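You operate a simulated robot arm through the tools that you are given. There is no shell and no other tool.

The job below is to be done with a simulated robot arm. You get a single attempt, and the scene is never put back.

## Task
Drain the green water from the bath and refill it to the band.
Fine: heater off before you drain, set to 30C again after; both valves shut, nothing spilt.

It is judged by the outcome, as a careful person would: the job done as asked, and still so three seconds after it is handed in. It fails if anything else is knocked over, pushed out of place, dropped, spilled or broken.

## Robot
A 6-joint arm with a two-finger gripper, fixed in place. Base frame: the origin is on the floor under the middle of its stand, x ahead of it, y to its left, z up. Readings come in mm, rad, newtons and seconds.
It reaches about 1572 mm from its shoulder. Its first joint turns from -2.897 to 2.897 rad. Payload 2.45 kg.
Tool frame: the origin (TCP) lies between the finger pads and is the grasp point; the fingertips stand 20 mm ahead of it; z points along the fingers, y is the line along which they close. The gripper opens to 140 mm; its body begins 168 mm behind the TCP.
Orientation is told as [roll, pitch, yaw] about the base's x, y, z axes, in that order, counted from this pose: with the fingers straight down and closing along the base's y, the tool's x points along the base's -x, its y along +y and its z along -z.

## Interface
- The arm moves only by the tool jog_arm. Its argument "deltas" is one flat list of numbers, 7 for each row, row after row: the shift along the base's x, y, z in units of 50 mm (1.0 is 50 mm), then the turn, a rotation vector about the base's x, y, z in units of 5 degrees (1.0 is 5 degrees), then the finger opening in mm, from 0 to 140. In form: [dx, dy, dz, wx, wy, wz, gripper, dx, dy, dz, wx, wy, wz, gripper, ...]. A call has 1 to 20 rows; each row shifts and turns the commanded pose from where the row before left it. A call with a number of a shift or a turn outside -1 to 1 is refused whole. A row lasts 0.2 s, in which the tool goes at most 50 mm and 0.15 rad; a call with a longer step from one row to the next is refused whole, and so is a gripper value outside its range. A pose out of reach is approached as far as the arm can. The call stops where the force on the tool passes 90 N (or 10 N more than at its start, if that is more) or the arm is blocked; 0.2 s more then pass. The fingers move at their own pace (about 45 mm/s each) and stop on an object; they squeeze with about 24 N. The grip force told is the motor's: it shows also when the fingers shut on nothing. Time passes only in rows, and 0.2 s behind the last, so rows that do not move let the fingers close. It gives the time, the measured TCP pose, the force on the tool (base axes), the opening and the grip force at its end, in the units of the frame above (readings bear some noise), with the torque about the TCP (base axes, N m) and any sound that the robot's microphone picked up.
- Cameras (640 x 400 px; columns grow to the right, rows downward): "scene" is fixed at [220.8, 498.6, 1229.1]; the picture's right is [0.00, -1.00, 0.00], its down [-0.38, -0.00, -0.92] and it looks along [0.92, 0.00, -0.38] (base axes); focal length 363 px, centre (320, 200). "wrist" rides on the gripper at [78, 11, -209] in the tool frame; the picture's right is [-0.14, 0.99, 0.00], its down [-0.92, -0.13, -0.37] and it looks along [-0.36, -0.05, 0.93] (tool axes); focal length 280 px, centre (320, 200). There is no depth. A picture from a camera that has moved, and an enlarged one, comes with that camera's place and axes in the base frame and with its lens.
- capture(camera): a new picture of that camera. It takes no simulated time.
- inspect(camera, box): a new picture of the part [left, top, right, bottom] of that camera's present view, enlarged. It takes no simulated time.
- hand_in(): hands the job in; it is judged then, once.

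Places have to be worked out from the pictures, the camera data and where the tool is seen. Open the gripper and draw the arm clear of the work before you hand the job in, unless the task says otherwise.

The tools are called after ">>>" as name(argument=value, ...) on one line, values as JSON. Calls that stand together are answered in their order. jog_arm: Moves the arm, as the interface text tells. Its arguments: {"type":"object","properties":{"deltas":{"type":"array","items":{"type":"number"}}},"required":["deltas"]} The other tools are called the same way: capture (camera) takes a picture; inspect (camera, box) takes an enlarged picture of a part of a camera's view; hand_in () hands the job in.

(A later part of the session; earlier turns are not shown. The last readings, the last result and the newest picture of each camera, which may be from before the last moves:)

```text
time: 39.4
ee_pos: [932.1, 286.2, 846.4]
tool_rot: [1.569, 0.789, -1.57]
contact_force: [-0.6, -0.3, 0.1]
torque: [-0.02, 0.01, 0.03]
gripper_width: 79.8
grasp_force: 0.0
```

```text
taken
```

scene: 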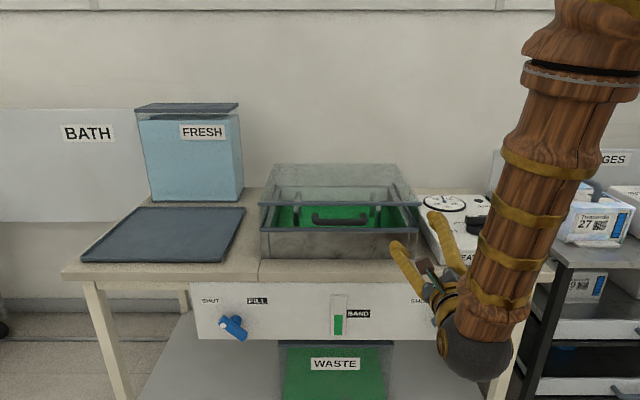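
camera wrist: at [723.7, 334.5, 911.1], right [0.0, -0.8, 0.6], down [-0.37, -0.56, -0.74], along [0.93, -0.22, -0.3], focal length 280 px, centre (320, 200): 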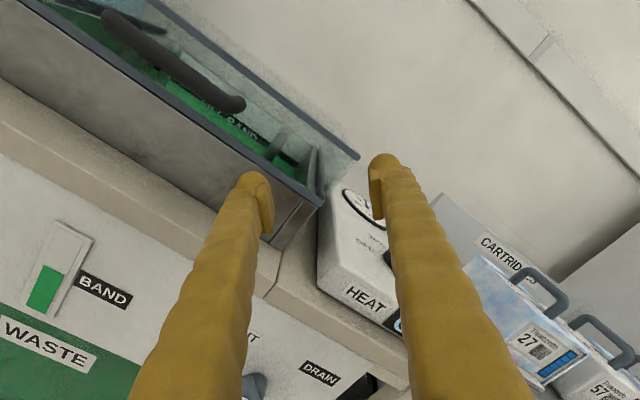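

Roll is set. I now descend in front of the panel to the upper-left of the drain handle, about (926, 262, 690), checking reach on the way.

>>> jog_arm(deltas=[-0.02, -0.08, -0.52, 0, 0, 0, 80, -0.02, -0.08, -0.52, 0, 0, 0, 80, -0.02, -0.08, -0.52, 0, 0, 0, 80, -0.02, -0.08, -0.52, 0, 0, 0, 80, -0.02, -0.08, -0.52, 0, 0, 0, 80, -0.02, -0.08, -0.52, 0, 0, 0, 80])

>>> capture(camera="wrist")

>>> capture(camera="scene")

```text
time: 40.8
ee_pos: [927.6, 263.6, 692.2]
tool_rot: [1.568, 0.791, -1.571]
contact_force: [-0.2, 0.6, 0.3]
torque: [-0.04, 0.01, 0.01]
gripper_width: 79.8
grasp_force: 0.0
```

```text
taken
camera wrist: at [718.0, 310.9, 755.9], right [0.0, -0.8, 0.6], down [-0.37, -0.56, -0.74], along [0.93, -0.22, -0.3], focal length 280 px, centre (320, 200)
```

wrist: 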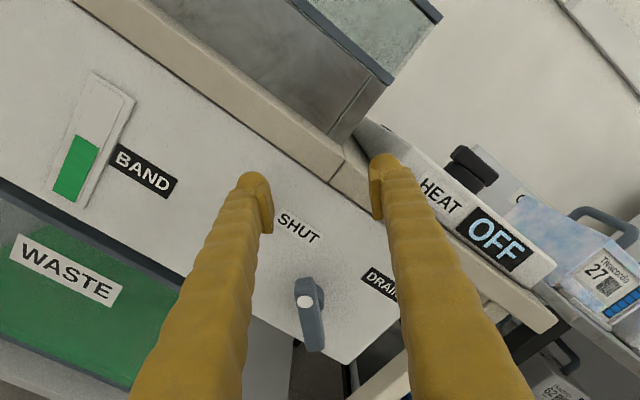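

```text
taken
```

scene: 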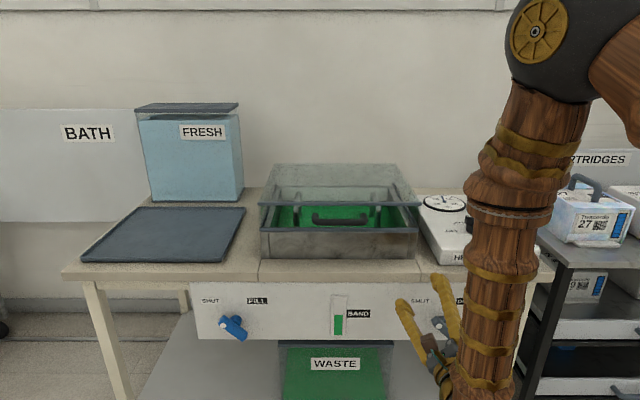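

Reach is fine. The drain handle is seen well now; I zoom on it to measure its position and slant.

>>> inspect(camera="wrist", box=[240, 220, 400, 370])

>>> inspect(camera="wrist", box=[30, 60, 190, 220])

```text
2.67 times, centred on (320, 295) of wrist
camera zoom: at [718.0, 310.9, 755.9], right [0.0, -0.8, 0.6], down [-0.37, -0.56, -0.74], along [0.93, -0.22, -0.3], focal length 748 px, centre (320, -53)
```

zoom: 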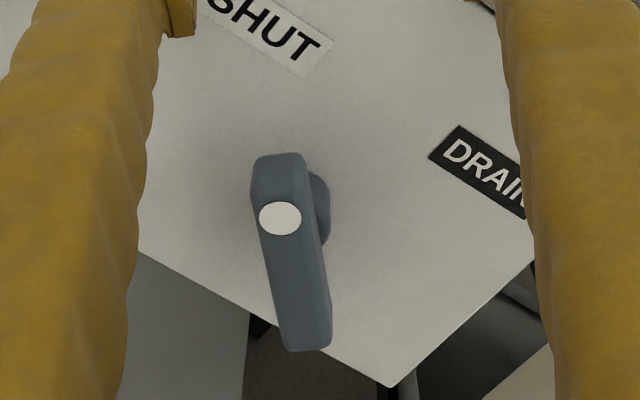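

```text
2.50 times, centred on (110, 140) of wrist
camera zoom: at [718.0, 310.9, 755.9], right [0.0, -0.8, 0.6], down [-0.37, -0.56, -0.74], along [0.93, -0.22, -0.3], focal length 701 px, centre (845, 350)
```

zoom: 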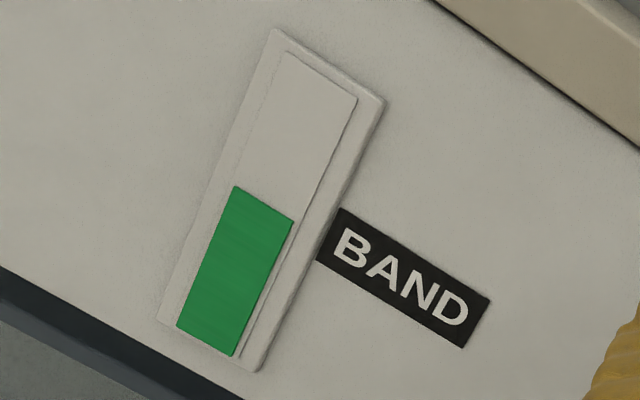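

Triangulating two wrist views: panel at x≈985, handle hub at y≈185.5, z≈578, bar front at x≈935, slanted 45°. I move onto the bar's diagonal line at upper-left (936, 263, 656), then slide half-way in along the diagonal.

>>> jog_arm(deltas=[0.08, 0, -0.36, 0, 0, 0, 80, 0.08, 0, -0.36, 0, 0, 0, 80, 0, -0.4, -0.4, 0, 0, 0, 80, 0, -0.4, -0.4, 0, 0, 0, 80])

>>> capture(camera="wrist")

>>> capture(camera="scene")

```text
time: 41.8
ee_pos: [934.4, 222.0, 616.8]
tool_rot: [1.568, 0.79, -1.571]
contact_force: [0.2, 0.3, 0.3]
torque: [0.0, 0.0, 0.0]
gripper_width: 80.1
grasp_force: 0.1
```

```text
taken
camera wrist: at [724.9, 269.6, 680.2], right [0.0, -0.8, 0.6], down [-0.37, -0.56, -0.74], along [0.93, -0.22, -0.3], focal length 280 px, centre (320, 200)
```

wrist: 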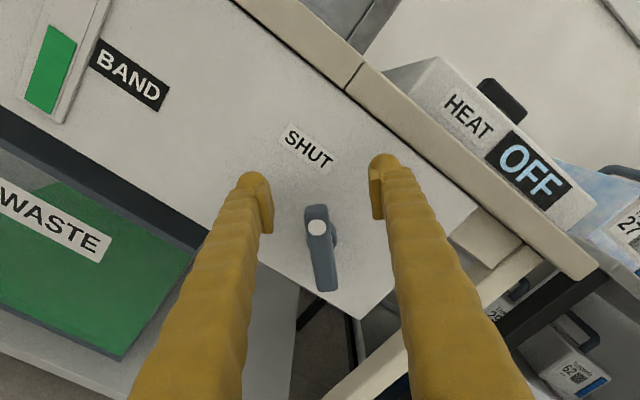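

```text
taken
```

scene: 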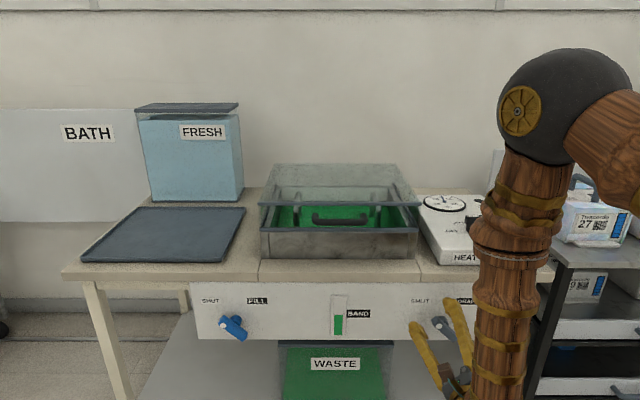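

The bar is centred between fingers. I slide the rest of the way along the diagonal to the hub (185.5, 578).

>>> jog_arm(deltas=[0.02, -0.24, -0.25, 0, 0, 0, 80, 0, -0.24, -0.25, 0, 0, 0, 80, 0, -0.24, -0.25, 0, 0, 0, 80])

>>> capture(camera="wrist")

>>> inspect(camera="scene", box=[380, 270, 520, 370])

```text
time: 42.6
ee_pos: [934.3, 185.2, 577.9]
tool_rot: [1.569, 0.791, -1.57]
contact_force: [-1.1, 0.7, 0.1]
torque: [0.04, 0.01, 0.02]
gripper_width: 79.8
grasp_force: 0.0
```

```text
taken
camera wrist: at [724.8, 234.0, 641.6], right [0.0, -0.8, 0.6], down [-0.37, -0.56, -0.74], along [0.93, -0.22, -0.3], focal length 280 px, centre (320, 200)
```

wrist: 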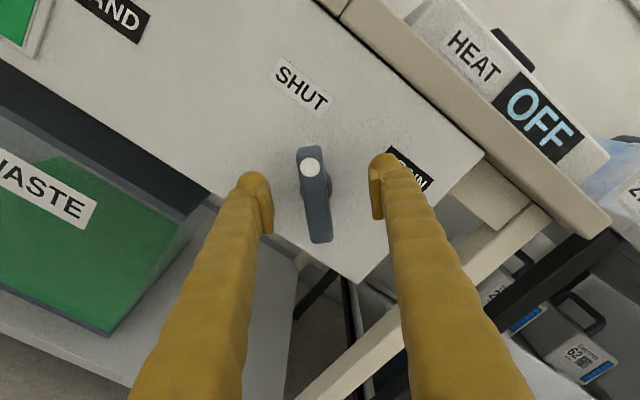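

```text
4.00 times, centred on (450, 320) of scene
camera zoom: at [220.8, 498.6, 1229.1], right [0.0, -1.0, 0.0], down [-0.38, 0.0, -0.92], along [0.92, 0.0, -0.38], focal length 1451 px, centre (-200, -280)
```

zoom: 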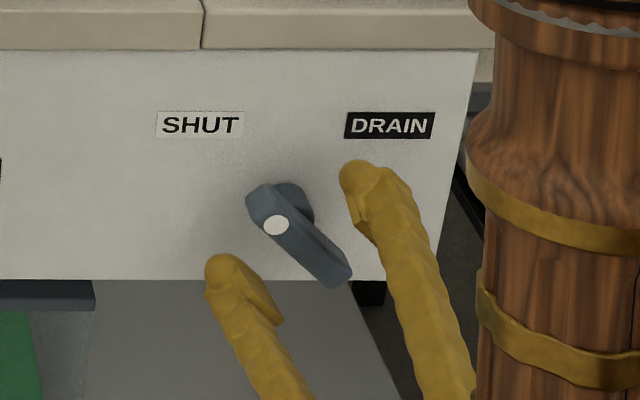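

The bar centre appears ~4 mm toward (+y,-z) from the TCP, so I shift by (+3, -2.3) mm and close the fingers on the bar.

>>> jog_arm(deltas=[0, 0.06, -0.046, 0, 0, 0, 80, 0, 0, 0, 0, 0, 0, 60, 0, 0, 0, 0, 0, 0, 40, 0, 0, 0, 0, 0, 0, 20, 0, 0, 0, 0, 0, 0, 10, 0, 0, 0, 0, 0, 0, 10])

>>> capture(camera="wrist")

>>> inspect(camera="scene", box=[380, 270, 520, 370])

```text
time: 44.0
ee_pos: [934.0, 191.1, 576.4]
tool_rot: [1.568, 0.792, -1.571]
contact_force: [4.2, 9.6, -8.4]
torque: [0.06, 0.07, 0.08]
gripper_width: 20.1
grasp_force: 33.0
```

```text
taken
camera wrist: at [724.7, 237.5, 639.2], right [0.0, -0.8, 0.6], down [-0.37, -0.56, -0.74], along [0.93, -0.22, -0.3], focal length 280 px, centre (320, 200)
```

wrist: 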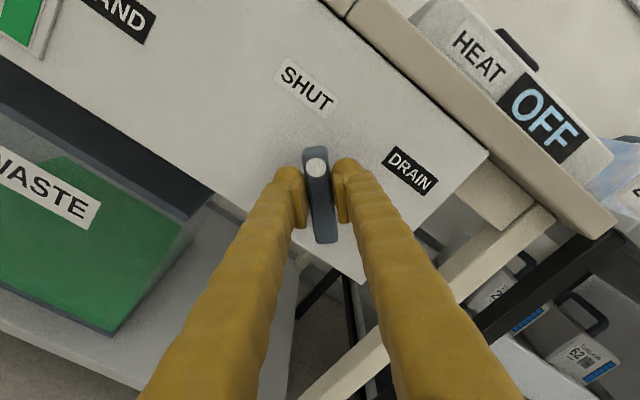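

```text
4.00 times, centred on (450, 320) of scene
camera zoom: at [220.8, 498.6, 1229.1], right [0.0, -1.0, 0.0], down [-0.38, 0.0, -0.92], along [0.92, 0.0, -0.38], focal length 1451 px, centre (-200, -280)
```

zoom: 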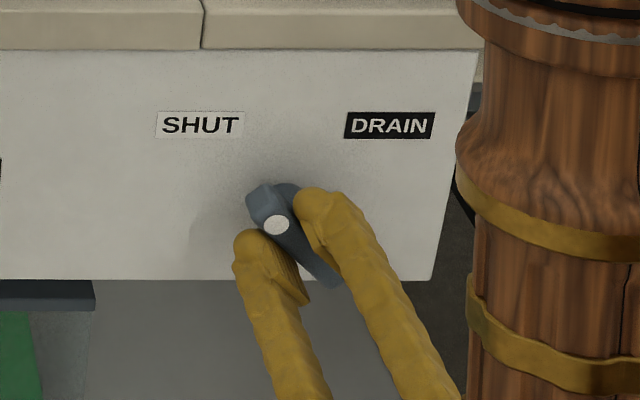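

The bar is held at 20 mm. Before opening the drain, I check the waste tank's room below.

>>> inspect(camera="wrist", box=[0, 60, 280, 380])

>>> inspect(camera="scene", box=[260, 280, 420, 400])

```text
1.25 times, centred on (140, 220) of wrist
camera zoom: at [724.7, 237.5, 639.2], right [0.0, -0.8, 0.6], down [-0.37, -0.56, -0.74], along [0.93, -0.22, -0.3], focal length 350 px, centre (545, 175)
```

zoom: 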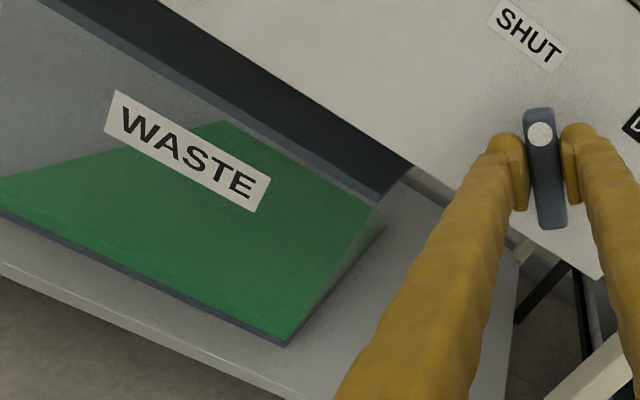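

```text
3.33 times, centred on (340, 340) of scene
camera zoom: at [220.8, 498.6, 1229.1], right [0.0, -1.0, 0.0], down [-0.38, 0.0, -0.92], along [0.92, 0.0, -0.38], focal length 1209 px, centre (253, -267)
```

zoom: 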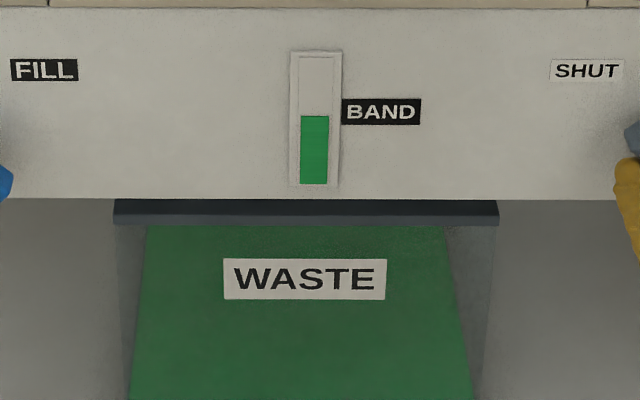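

The waste tank's green surface is low, with plenty of room. I begin turning the drain handle clockwise (+x rotation), 30° first.

>>> jog_arm(deltas=[0, 0.01, -0.01, 1, 0, 0, 10, 0, 0.01, -0.01, 1, 0, 0, 10, 0, 0, 0, 1, 0, 0, 10, 0, 0, 0, 1, 0, 0, 10, 0, 0, 0, 1, 0, 0, 10, 0, 0, 0, 1, 0, 0, 10])

>>> inspect(camera="scene", box=[300, 270, 520, 390])

```text
time: 45.4
ee_pos: [936.5, 187.9, 576.6]
tool_rot: [1.575, 1.313, -1.568]
contact_force: [-25.7, -71.1, 39.2]
torque: [-0.54, -0.45, -0.94]
gripper_width: 20.3
grasp_force: 44.9
```

```text
2.91 times, centred on (410, 330) of scene
camera zoom: at [220.8, 498.6, 1229.1], right [0.0, -1.0, 0.0], down [-0.38, 0.0, -0.92], along [0.92, 0.0, -0.38], focal length 1056 px, centre (58, -178)
```

zoom: 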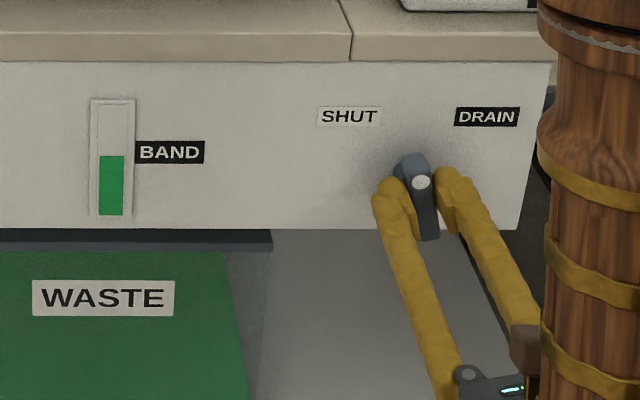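

High side force toward (-y,+z) means the hub is a few mm that way; I relieve by shifting -4 mm in y and +2.5 mm in z.

>>> jog_arm(deltas=[0, -0.04, 0.025, 0, 0, 0, 10, 0, -0.04, 0.025, 0, 0, 0, 10])

```text
time: 46.0
ee_pos: [936.1, 187.0, 575.2]
tool_rot: [1.564, 1.315, -1.575]
contact_force: [19.1, -41.9, 5.5]
torque: [-0.29, -0.19, -0.33]
gripper_width: 20.2
grasp_force: 45.3
```

Still -42 N in y; I shift 3 mm more in -y.

>>> jog_arm(deltas=[0, -0.03, 0, 0, 0, 0, 10, 0, -0.03, 0, 0, 0, 0, 10])

```text
time: 46.6
ee_pos: [936.1, 187.0, 576.5]
tool_rot: [1.568, 1.314, -1.567]
contact_force: [31.3, 14.8, -8.0]
torque: [0.08, 0.15, 0.05]
gripper_width: 19.8
grasp_force: 45.4
```

Nearly balanced now. I rotate a further 30° and check.

>>> jog_arm(deltas=[0.02, 0, 0, 1, 0, 0, 10, 0.01, 0, 0, 1, 0, 0, 10, 0, 0, 0, 1, 0, 0, 10, 0, 0, 0, 1, 0, 0, 10, 0, 0, 0, 1, 0, 0, 10, 0, 0, 0, 1, 0, 0, 10])

>>> inspect(camera="scene", box=[300, 270, 520, 390])

```text
time: 48.0
ee_pos: [937.0, 183.2, 576.9]
tool_rot: [-1.565, 1.304, 1.578]
contact_force: [-32.4, 32.2, -3.2]
torque: [0.2, 0.07, 0.42]
gripper_width: 19.7
grasp_force: 44.3
```

```text
2.91 times, centred on (410, 330) of scene
camera zoom: at [220.8, 498.6, 1229.1], right [0.0, -1.0, 0.0], down [-0.38, 0.0, -0.92], along [0.92, 0.0, -0.38], focal length 1056 px, centre (58, -178)
```

zoom: 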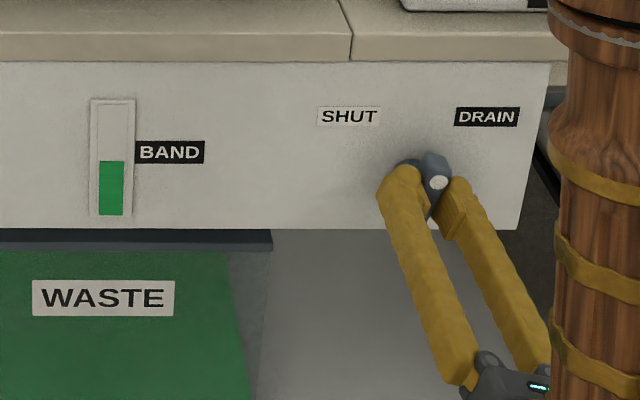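

The gauge is already falling. I finish the last 30° with a small +y relief.

>>> jog_arm(deltas=[-0.01, 0.03, 0, 1, 0, 0, 10, -0.01, 0.02, 0, 1, 0, 0, 10, 0, 0, 0, 1, 0, 0, 10, 0, 0, 0, 1, 0, 0, 10, 0, 0, 0, 1, 0, 0, 10, 0, 0, 0, 1, 0, 0, 10])

>>> inspect(camera="scene", box=[300, 270, 520, 390])

>>> capture(camera="wrist")

```text
time: 49.4
ee_pos: [937.6, 181.2, 575.3]
tool_rot: [-1.564, 0.82, 1.568]
contact_force: [16.4, -3.8, -10.6]
torque: [-0.06, 0.05, -0.01]
gripper_width: 19.9
grasp_force: 45.4
stopped in row 6: the force on the tool passed its limit at 92 N (the readings are from after the stop); the commanded pose is now the measured one
```

```text
2.91 times, centred on (410, 330) of scene
camera zoom: at [220.8, 498.6, 1229.1], right [0.0, -1.0, 0.0], down [-0.38, 0.0, -0.92], along [0.92, 0.0, -0.38], focal length 1056 px, centre (58, -178)
```

zoom: 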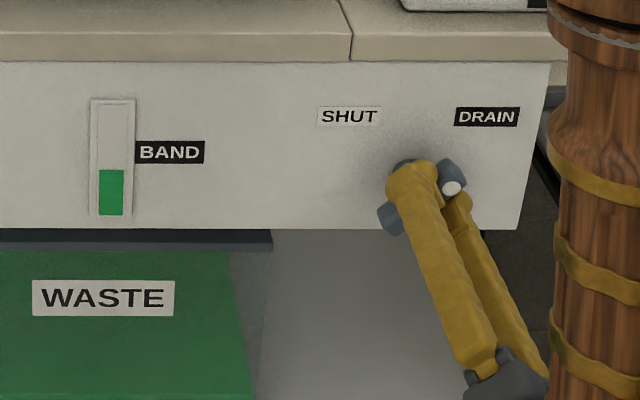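

```text
taken
camera wrist: at [726.7, 121.5, 626.3], right [-0.01, -0.63, -0.78], down [-0.37, 0.72, -0.58], along [0.93, 0.28, -0.24], focal length 280 px, centre (320, 200)
```

wrist: 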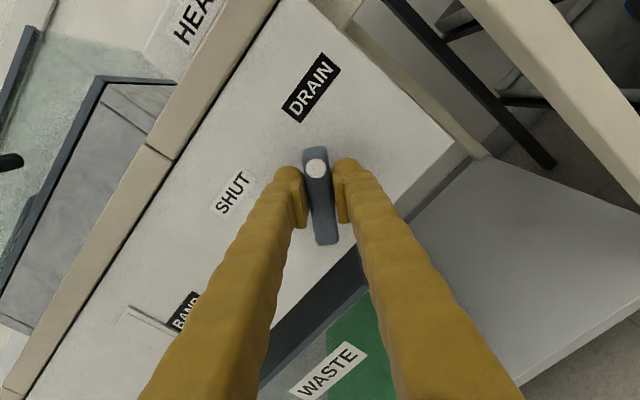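

The drain is open (pointer to DRAIN, contact stop at the end of travel), and the level is falling. I hold and let it drain for 4 s.

>>> jog_arm(deltas=[0, 0, 0, 0, 0, 0, 10, 0, 0, 0, 0, 0, 0, 10, 0, 0, 0, 0, 0, 0, 10, 0, 0, 0, 0, 0, 0, 10, 0, 0, 0, 0, 0, 0, 10, 0, 0, 0, 0, 0, 0, 10, 0, 0, 0, 0, 0, 0, 10, 0, 0, 0, 0, 0, 0, 10, 0, 0, 0, 0, 0, 0, 10, 0, 0, 0, 0, 0, 0, 10, 0, 0, 0, 0, 0, 0, 10, 0, 0, 0, 0, 0, 0, 10, 0, 0, 0, 0, 0, 0, 10, 0, 0, 0, 0, 0, 0, 10, 0, 0, 0, 0, 0, 0, 10, 0, 0, 0, 0, 0, 0, 10, 0, 0, 0, 0, 0, 0, 10, 0, 0, 0, 0, 0, 0, 10, 0, 0, 0, 0, 0, 0, 10, 0, 0, 0, 0, 0, 0, 10])

>>> capture(camera="scene")

>>> inspect(camera="scene", box=[250, 150, 430, 380])

```text
time: 53.6
ee_pos: [936.4, 181.0, 575.4]
tool_rot: [-1.565, 0.819, 1.568]
contact_force: [1.2, -16.6, -22.0]
torque: [-0.19, 0.17, -0.14]
gripper_width: 20.0
grasp_force: 44.4
```

```text
taken
```

scene: 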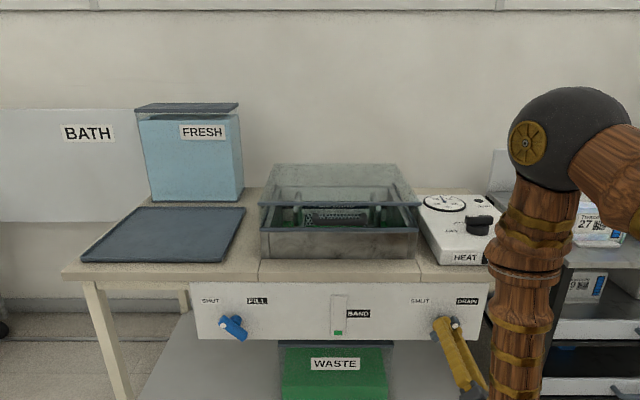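

```text
1.74 times, centred on (340, 265) of scene
camera zoom: at [220.8, 498.6, 1229.1], right [0.0, -1.0, 0.0], down [-0.38, 0.0, -0.92], along [0.92, 0.0, -0.38], focal length 631 px, centre (285, 87)
```

zoom: 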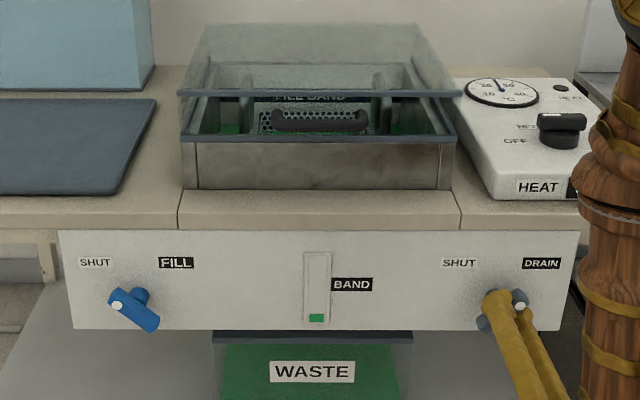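

Only a little is left at the bottom of the gauge. I wait another 3 s.

>>> jog_arm(deltas=[0, 0, 0, 0, 0, 0, 10, 0, 0, 0, 0, 0, 0, 10, 0, 0, 0, 0, 0, 0, 10, 0, 0, 0, 0, 0, 0, 10, 0, 0, 0, 0, 0, 0, 10, 0, 0, 0, 0, 0, 0, 10, 0, 0, 0, 0, 0, 0, 10, 0, 0, 0, 0, 0, 0, 10, 0, 0, 0, 0, 0, 0, 10, 0, 0, 0, 0, 0, 0, 10, 0, 0, 0, 0, 0, 0, 10, 0, 0, 0, 0, 0, 0, 10, 0, 0, 0, 0, 0, 0, 10, 0, 0, 0, 0, 0, 0, 10, 0, 0, 0, 0, 0, 0, 10])

>>> inspect(camera="scene", box=[250, 150, 430, 380])

>>> inspect(camera="scene", box=[250, 170, 430, 270])

>>> inspect(camera="scene", box=[310, 285, 380, 345])

```text
time: 56.8
ee_pos: [936.5, 179.9, 574.1]
tool_rot: [-1.567, 0.82, 1.568]
contact_force: [-11.6, -16.0, -25.2]
torque: [-0.19, 0.23, -0.12]
gripper_width: 19.7
grasp_force: 45.1
```

```text
1.74 times, centred on (340, 265) of scene
camera zoom: at [220.8, 498.6, 1229.1], right [0.0, -1.0, 0.0], down [-0.38, 0.0, -0.92], along [0.92, 0.0, -0.38], focal length 631 px, centre (285, 87)
```

zoom: 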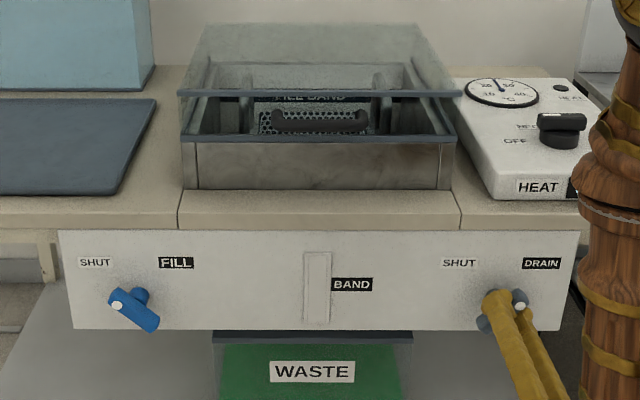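

```text
3.56 times, centred on (340, 220) of scene
camera zoom: at [220.8, 498.6, 1229.1], right [0.0, -1.0, 0.0], down [-0.38, 0.0, -0.92], along [0.92, 0.0, -0.38], focal length 1290 px, centre (249, 129)
```

zoom: 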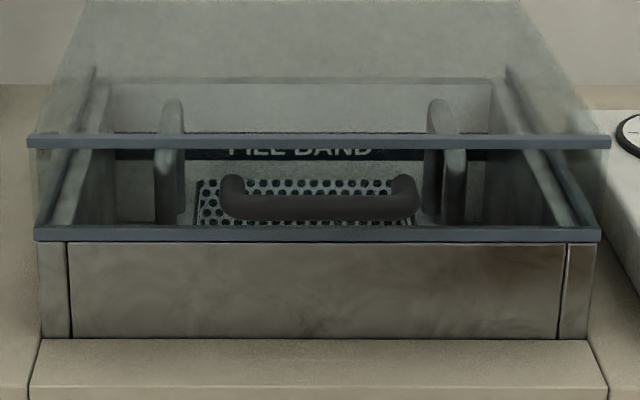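

```text
6.67 times, centred on (345, 315) of scene
camera zoom: at [220.8, 498.6, 1229.1], right [0.0, -1.0, 0.0], down [-0.38, 0.0, -0.92], along [0.92, 0.0, -0.38], focal length 2419 px, centre (153, -567)
```

zoom: 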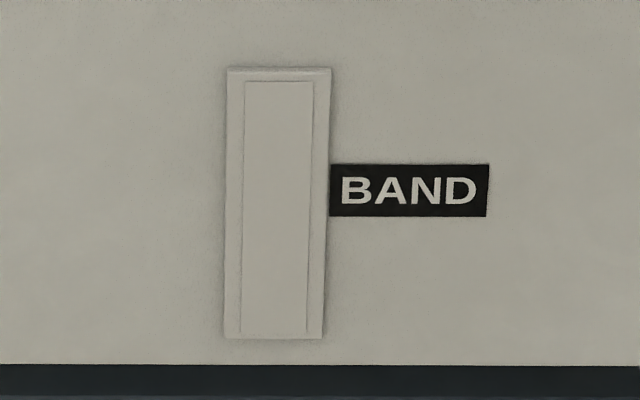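

The bath and gauge are empty. From the forces the hub is near (185.5, 570), so I turn the drain back to SHUT following a slight arc around it, 30° first.

>>> jog_arm(deltas=[0, -0.01, -0.02, -1, 0, 0, 10, 0, 0.01, 0, -1, 0, 0, 10, 0, 0.012, 0.006, -1, 0, 0, 10, 0, 0.012, 0.006, -1, 0, 0, 10, 0, 0.012, 0.006, -1, 0, 0, 10, 0, 0.012, 0.004, -1, 0, 0, 10])

>>> inspect(camera="scene", box=[300, 270, 520, 390])

```text
time: 58.2
ee_pos: [936.8, 183.3, 577.0]
tool_rot: [-1.582, 1.345, 1.554]
contact_force: [-22.6, 9.2, 11.2]
torque: [0.09, 0.15, 0.18]
gripper_width: 20.1
grasp_force: 44.6
```

```text
2.91 times, centred on (410, 330) of scene
camera zoom: at [220.8, 498.6, 1229.1], right [0.0, -1.0, 0.0], down [-0.38, 0.0, -0.92], along [0.92, 0.0, -0.38], focal length 1056 px, centre (58, -178)
```

zoom: 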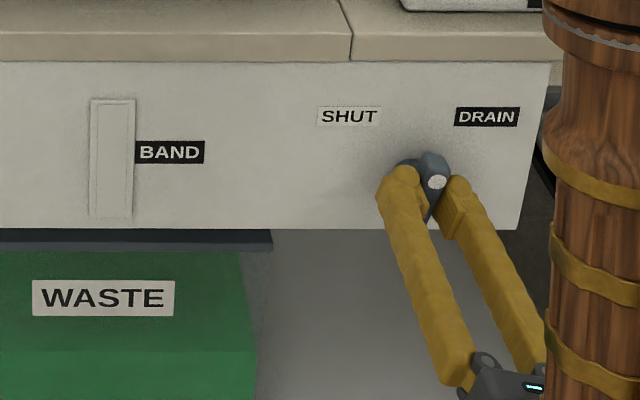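

Forces are low and the arc works. I continue another 30° toward SHUT.

>>> jog_arm(deltas=[0, 0.012, 0.002, -1, 0, 0, 10, 0, 0.012, 0, -1, 0, 0, 10, 0, 0.012, 0, -1, 0, 0, 10, 0, 0.012, 0, -1, 0, 0, 10, 0, 0.012, -0.002, -1, 0, 0, 10, 0, 0.012, -0.002, -1, 0, 0, 10])

```text
time: 59.6
ee_pos: [937.6, 186.8, 576.7]
tool_rot: [1.591, 1.274, -1.556]
contact_force: [-7.2, 22.6, 23.7]
torque: [0.1, -0.14, 0.3]
gripper_width: 19.8
grasp_force: 44.8
```

About 28° remain. I finish to the original SHUT angle with slight +y relief.

>>> jog_arm(deltas=[0, 0.03, 0.01, -1, 0, 0, 10, 0, 0.02, 0, -1, 0, 0, 10, 0, 0.012, -0.004, -1, 0, 0, 10, 0, 0.012, -0.006, -1, 0, 0, 10, 0, 0.012, -0.006, -1, 0, 0, 10, 0, 0.01, -0.006, -0.5, 0, 0, 10])

>>> inspect(camera="scene", box=[300, 270, 520, 390])

>>> capture(camera="wrist")

```text
time: 61.0
ee_pos: [935.9, 190.4, 574.0]
tool_rot: [1.575, 0.793, -1.572]
contact_force: [28.7, -18.3, -4.8]
torque: [-0.08, 0.15, -0.19]
gripper_width: 19.9
grasp_force: 44.7
```

```text
2.91 times, centred on (410, 330) of scene
camera zoom: at [220.8, 498.6, 1229.1], right [0.0, -1.0, 0.0], down [-0.38, 0.0, -0.92], along [0.92, 0.0, -0.38], focal length 1056 px, centre (58, -178)
```

zoom: 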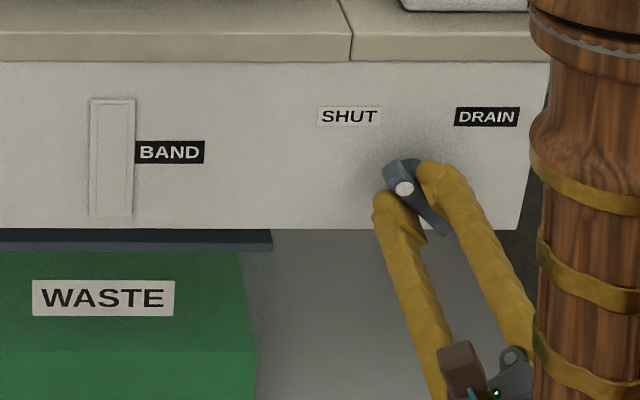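

```text
taken
camera wrist: at [726.8, 239.0, 637.8], right [-0.01, -0.8, 0.6], down [-0.37, -0.55, -0.75], along [0.93, -0.22, -0.29], focal length 280 px, centre (320, 200)
```

wrist: 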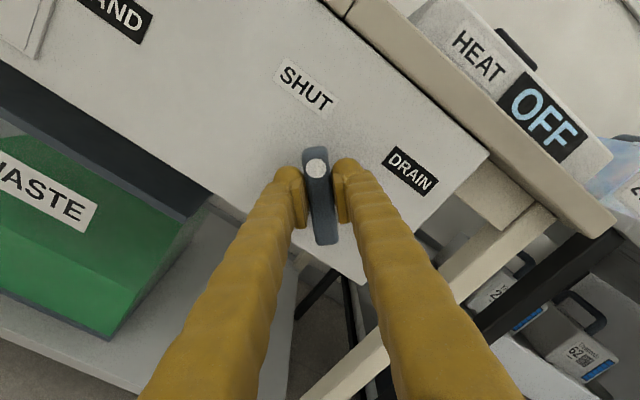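

The handle is back at its original SHUT angle. I nudge 3° more against the stop to make certain it's shut, then open the fingers.

>>> jog_arm(deltas=[0, -0.01, 0, -0.6, 0, 0, 10, 0, 0, 0, 0, 0, 0, 10])

```text
time: 61.6
ee_pos: [936.0, 191.0, 574.3]
tool_rot: [1.577, 0.741, -1.568]
contact_force: [13.6, -17.2, -4.3]
torque: [1.05, 0.14, -0.19]
gripper_width: 20.1
grasp_force: 45.0
```

Torque rises to 1 N m: the valve is against its SHUT stop. I release and slide out along the bar diagonal (up-left).

>>> jog_arm(deltas=[0, 0, 0, 0.5, 0, 0, 20, 0, 0, 0, 0, 0, 0, 50, 0, 0, 0, 0, 0, 0, 80, 0, 0, 0, 0, 0, 0, 80, 0, 0, 0, 0, 0, 0, 80, 0, 0.3, 0.3, 0, 0, 0, 80, 0, 0.4, 0.4, 0, 0, 0, 80, 0, 0.4, 0.4, 0, 0, 0, 80, 0, 0.4, 0.4, 0, 0, 0, 80])

>>> capture(camera="wrist")

>>> capture(camera="scene")

```text
time: 63.6
ee_pos: [938.0, 264.3, 650.6]
tool_rot: [1.58, 0.786, -1.567]
contact_force: [-0.6, 0.2, -0.2]
torque: [-0.01, 0.0, 0.02]
gripper_width: 79.8
grasp_force: 0.1
```

```text
taken
camera wrist: at [727.9, 313.8, 712.3], right [-0.01, -0.8, 0.6], down [-0.37, -0.56, -0.74], along [0.93, -0.22, -0.29], focal length 280 px, centre (320, 200)
```

wrist: 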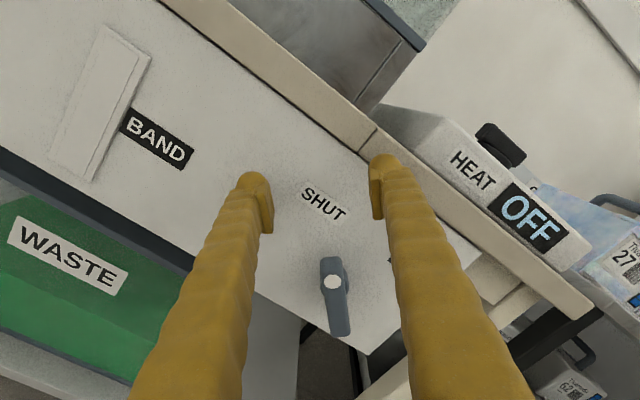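

```text
taken
```

scene: 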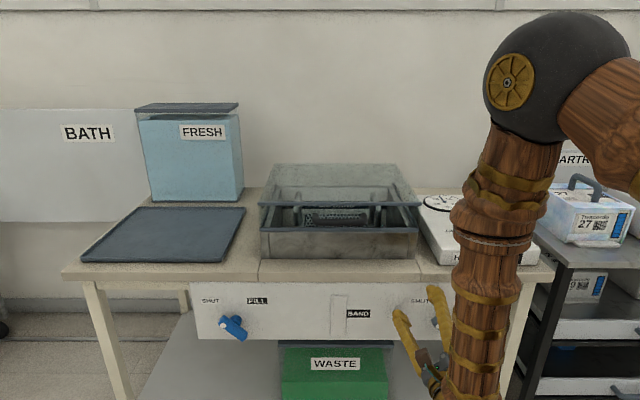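

Drain is shut, handle pointing to SHUT. I rise to z≈720 and travel in +y along the panel to the upper-left of the FILL valve.

>>> jog_arm(deltas=[-0.08, 0.36, 0.7, 0, 0, 0, 80, -0.08, 0.36, 0.7, 0, 0, 0, 80, 0, 0.8, 0, 0, 0, 0, 80, 0, 0.8, 0, 0, 0, 0, 80, 0, 0.8, 0, 0, 0, 0, 80, 0, 0.8, 0, 0, 0, 0, 80, 0, 0.8, 0, 0, 0, 0, 80, 0, 0.8, 0, 0, 0, 0, 80])

>>> capture(camera="wrist")

>>> capture(camera="scene")

```text
time: 65.4
ee_pos: [930.1, 545.0, 716.2]
tool_rot: [1.58, 0.785, -1.567]
contact_force: [0.2, 0.4, 1.0]
torque: [0.0, 0.04, 0.01]
gripper_width: 79.9
grasp_force: 0.1
```

```text
taken
camera wrist: at [720.3, 593.0, 778.6], right [-0.01, -0.8, 0.6], down [-0.37, -0.56, -0.74], along [0.93, -0.22, -0.29], focal length 280 px, centre (320, 200)
```

wrist: 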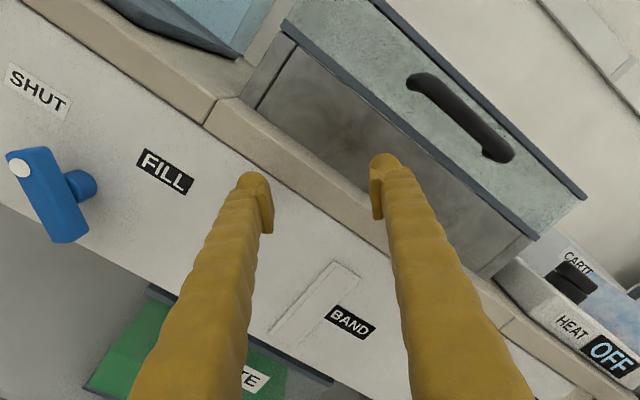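

```text
taken
```

scene: 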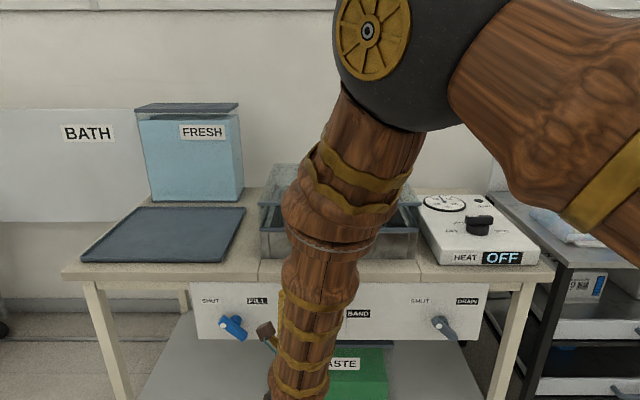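

FILL handle comes into view at left, dot toward SHUT. I continue in +y to about y=797.

>>> jog_arm(deltas=[0, 0.84, 0, 0, 0, 0, 80, 0, 0.84, 0, 0, 0, 0, 80, 0, 0.84, 0, 0, 0, 0, 80, 0, 0.84, 0, 0, 0, 0, 80, 0, 0.84, 0, 0, 0, 0, 80, 0, 0.84, -0.2, 0, 0, 0, 80])

>>> capture(camera="wrist")

>>> capture(camera="scene")

```text
time: 66.8
ee_pos: [930.6, 793.5, 710.3]
tool_rot: [1.583, 0.787, -1.564]
contact_force: [-0.3, 0.4, 0.1]
torque: [-0.02, 0.01, 0.01]
gripper_width: 79.8
grasp_force: 0.1
```

```text
taken
camera wrist: at [720.6, 842.2, 772.7], right [-0.01, -0.8, 0.6], down [-0.36, -0.56, -0.74], along [0.93, -0.22, -0.29], focal length 280 px, centre (320, 200)
```

wrist: 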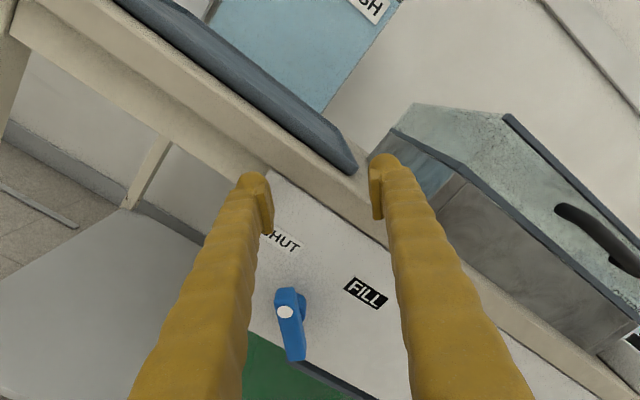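

```text
taken
```

scene: 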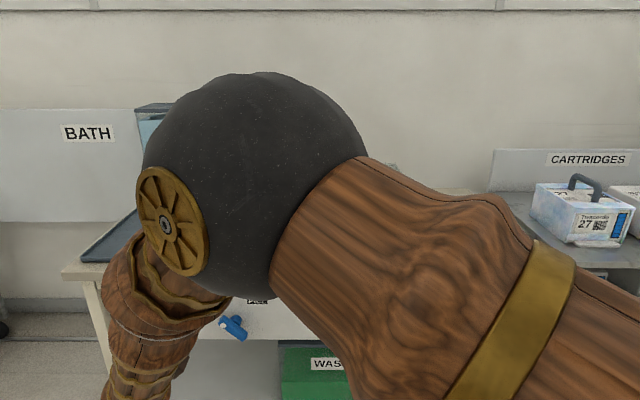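

Now the FILL handle is in the wrist view. I zoom in to measure it, comparing with the drain handle view taken earlier.

>>> inspect(camera="wrist", box=[220, 240, 380, 390])

```text
2.67 times, centred on (300, 315) of wrist
camera zoom: at [720.6, 842.2, 772.7], right [-0.01, -0.8, 0.6], down [-0.36, -0.56, -0.74], along [0.93, -0.22, -0.29], focal length 748 px, centre (373, -107)
```

zoom: 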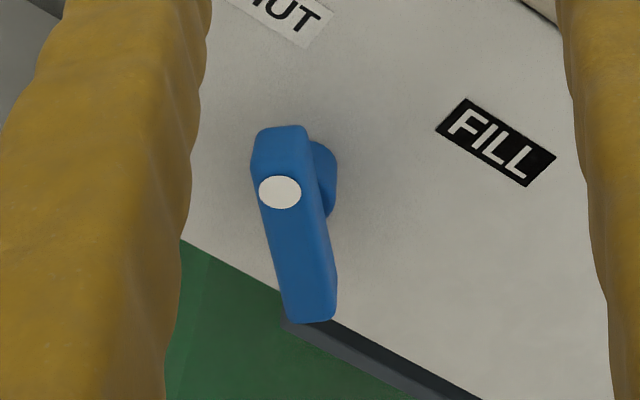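

The FILL hub appears to be near y≈726, z≈570. I move to its upper-left diagonal and slide in most of the way, then re-check the centring.

>>> jog_arm(deltas=[0.05, 0.1, -0.62, 0, 0, 0, 80, 0.05, 0.1, -0.62, 0, 0, 0, 80, 0, -0.4, -0.4, 0, 0, 0, 80, 0, -0.4, -0.4, 0, 0, 0, 80, 0, -0.2, -0.2, 0, 0, 0, 80])

>>> capture(camera="wrist")

```text
time: 68.0
ee_pos: [934.0, 754.7, 598.7]
tool_rot: [1.579, 0.787, -1.566]
contact_force: [-0.3, 0.8, -0.3]
torque: [-0.02, 0.02, 0.0]
gripper_width: 80.0
grasp_force: 0.1
```

```text
taken
camera wrist: at [724.1, 802.8, 660.8], right [-0.01, -0.8, 0.6], down [-0.36, -0.56, -0.74], along [0.93, -0.22, -0.29], focal length 280 px, centre (320, 200)
```

wrist: 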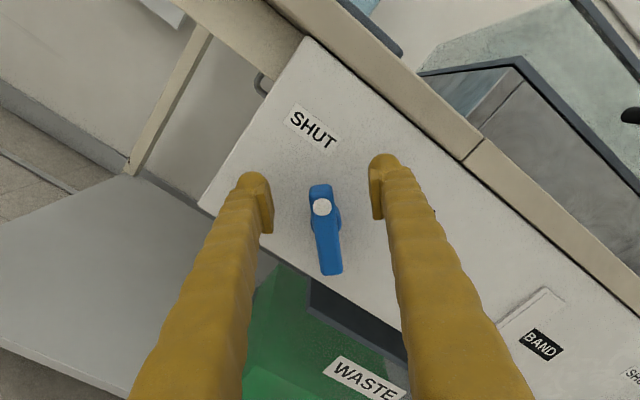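

Dot at about (748, 590), so the hub is at (727, 570). I slide in the final 27 mm.

>>> jog_arm(deltas=[0.02, -0.27, -0.285, 0, 0, 0, 80, 0.02, -0.27, -0.285, 0, 0, 0, 80])

>>> capture(camera="wrist")

```text
time: 68.6
ee_pos: [937.8, 728.4, 570.3]
tool_rot: [1.58, 0.786, -1.567]
contact_force: [0.0, -0.5, 0.0]
torque: [0.02, -0.06, 0.02]
gripper_width: 79.9
grasp_force: 0.1
```

```text
taken
camera wrist: at [726.8, 776.9, 632.1], right [-0.01, -0.8, 0.6], down [-0.36, -0.56, -0.74], along [0.93, -0.22, -0.29], focal length 280 px, centre (320, 200)
```

wrist: 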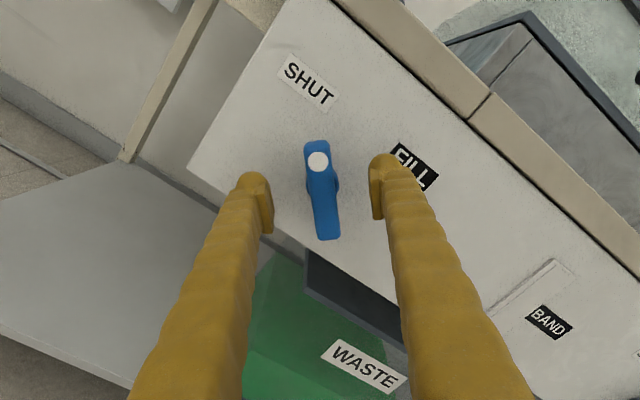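

The bar is centred on the TCP, and the gauge is visible in the wrist view at right. I close the fingers on the FILL bar.

>>> jog_arm(deltas=[0, 0, 0, 0, 0, 0, 60, 0, 0, 0, 0, 0, 0, 40, 0, 0, 0, 0, 0, 0, 20, 0, 0, 0, 0, 0, 0, 10, 0, 0, 0, 0, 0, 0, 10])

>>> capture(camera="wrist")

>>> inspect(camera="wrist", box=[460, 220, 640, 370])

```text
time: 69.8
ee_pos: [937.2, 727.8, 569.4]
tool_rot: [1.58, 0.789, -1.567]
contact_force: [0.3, -14.1, 12.1]
torque: [0.01, -0.11, -0.16]
gripper_width: 22.5
grasp_force: 9.7
```

```text
taken
camera wrist: at [727.5, 776.6, 632.8], right [-0.01, -0.8, 0.6], down [-0.36, -0.56, -0.74], along [0.93, -0.23, -0.29], focal length 280 px, centre (320, 200)
```

wrist: 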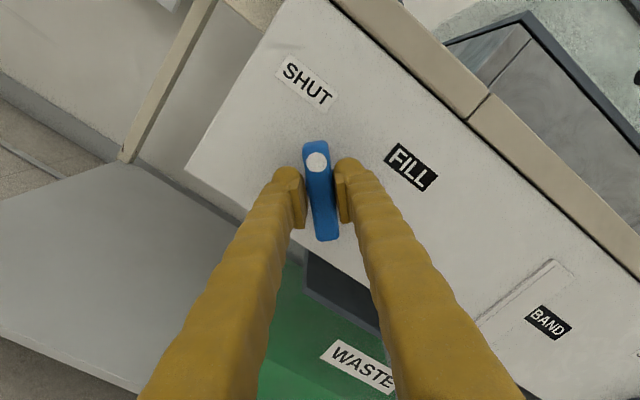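

```text
2.67 times, centred on (550, 295) of wrist
camera zoom: at [727.5, 776.6, 632.8], right [-0.01, -0.8, 0.6], down [-0.36, -0.56, -0.74], along [0.93, -0.23, -0.29], focal length 748 px, centre (-293, -53)
```

zoom: 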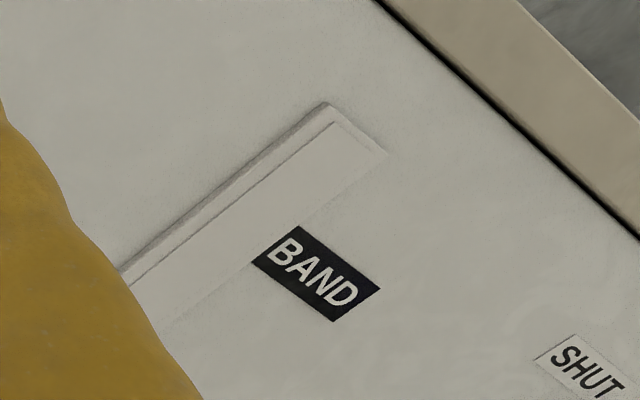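

The gauge's BAND region is visible in this view. I finish the grip and open FILL by about 30°, then check the gauge.

>>> jog_arm(deltas=[0, 0, 0, 0, 0, 0, 10, 0, 0, 0, 0, 0, 0, 10, 0, -0.01, 0.01, 0.5, 0, 0, 10, 0, 0, 0, 1, 0, 0, 10, 0, 0, 0, 1, 0, 0, 10, 0, 0, 0, 1, 0, 0, 10])

>>> capture(camera="wrist")

>>> capture(camera="scene")

```text
time: 71.2
ee_pos: [935.1, 727.3, 569.5]
tool_rot: [1.582, 1.092, -1.564]
contact_force: [-1.0, -14.2, 14.2]
torque: [-0.03, -0.2, -0.14]
gripper_width: 22.6
grasp_force: 9.4
```

```text
taken
camera wrist: at [725.8, 754.4, 643.8], right [-0.01, -0.94, 0.33], down [-0.37, -0.31, -0.88], along [0.93, -0.13, -0.34], focal length 280 px, centre (320, 200)
```

wrist: 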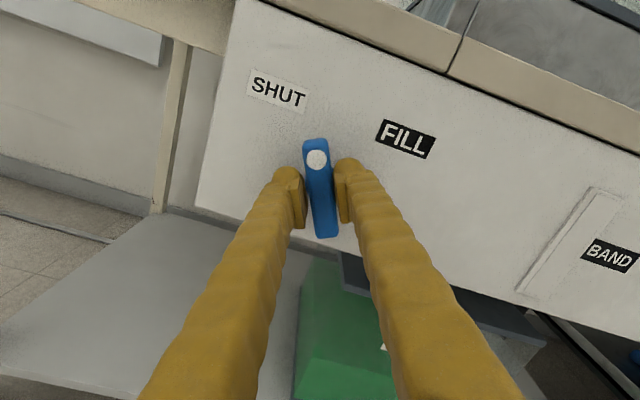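

```text
taken
```

scene: 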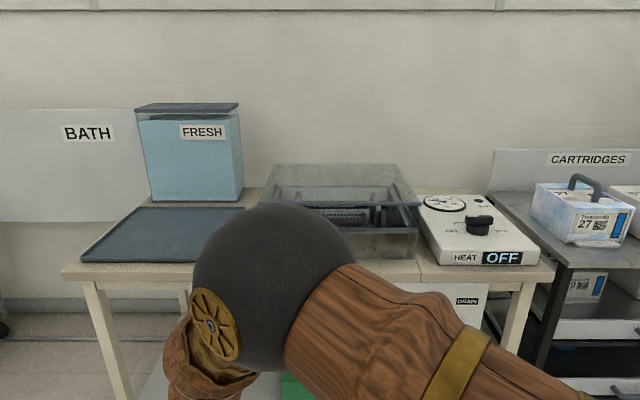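

The bar follows the tool (17.5° open), and the whole gauge is visible. I open to 30° and wait 1 s.

>>> jog_arm(deltas=[0, 0, 0, 1, 0, 0, 10, 0, 0, 0, 1, 0, 0, 10, 0, 0, 0, 0.5, 0, 0, 10, 0, 0, 0, 0, 0, 0, 10, 0, 0, 0, 0, 0, 0, 10, 0, 0, 0, 0, 0, 0, 10, 0, 0, 0, 0, 0, 0, 10, 0, 0, 0, 0, 0, 0, 10])

>>> capture(camera="wrist")

>>> capture(camera="scene")

```text
time: 73.0
ee_pos: [935.2, 725.8, 570.6]
tool_rot: [1.587, 1.308, -1.562]
contact_force: [4.9, -18.3, 3.6]
torque: [-0.01, -0.03, -0.13]
gripper_width: 22.4
grasp_force: 9.2
```

```text
taken
camera wrist: at [725.5, 737.9, 648.0], right [-0.01, -0.99, 0.12], down [-0.37, -0.11, -0.92], along [0.93, -0.05, -0.36], focal length 280 px, centre (320, 200)
```

wrist: 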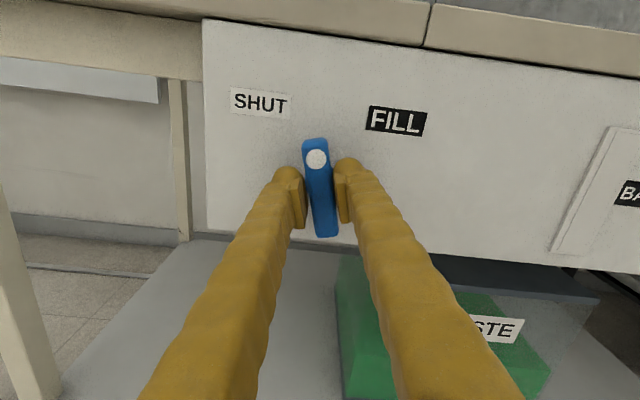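

```text
taken
```

scene: 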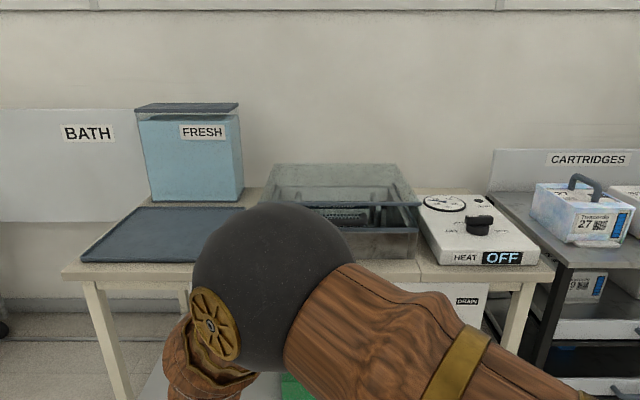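

I zoom on the gauge to see whether water is rising.

>>> inspect(camera="wrist", box=[520, 110, 640, 270])

>>> inspect(camera="scene", box=[120, 90, 260, 220])

>>> inspect(camera="scene", box=[260, 160, 430, 260])

```text
2.50 times, centred on (580, 190) of wrist
camera zoom: at [725.5, 737.9, 648.0], right [-0.01, -0.99, 0.12], down [-0.37, -0.11, -0.92], along [0.93, -0.05, -0.36], focal length 701 px, centre (-330, 225)
```

zoom: 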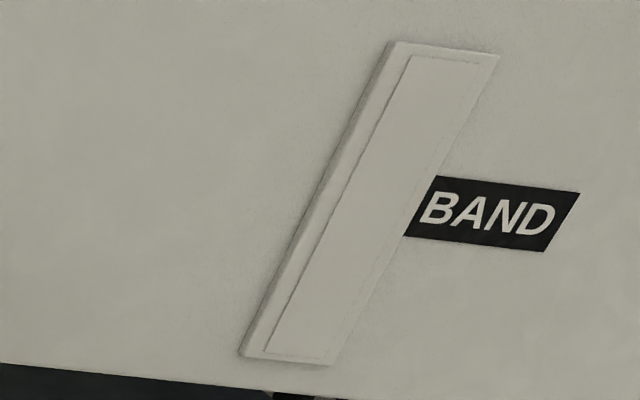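

```text
3.08 times, centred on (190, 155) of scene
camera zoom: at [220.8, 498.6, 1229.1], right [0.0, -1.0, 0.0], down [-0.38, 0.0, -0.92], along [0.92, 0.0, -0.38], focal length 1116 px, centre (720, 338)
```

zoom: 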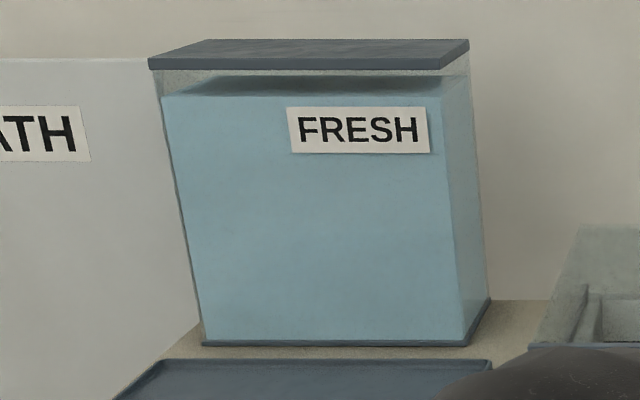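

```text
3.76 times, centred on (345, 210) of scene
camera zoom: at [220.8, 498.6, 1229.1], right [0.0, -1.0, 0.0], down [-0.38, 0.0, -0.92], along [0.92, 0.0, -0.38], focal length 1366 px, centre (226, 162)
```

zoom: 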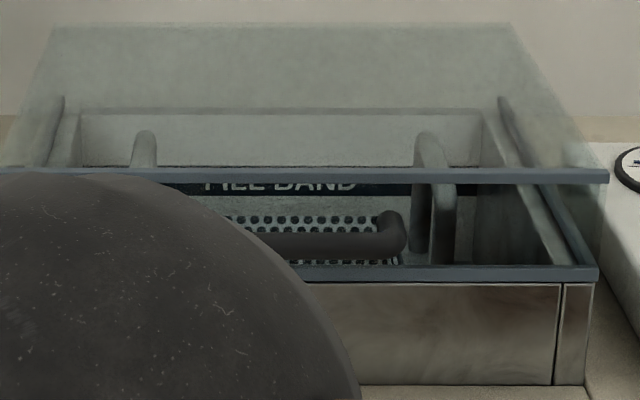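

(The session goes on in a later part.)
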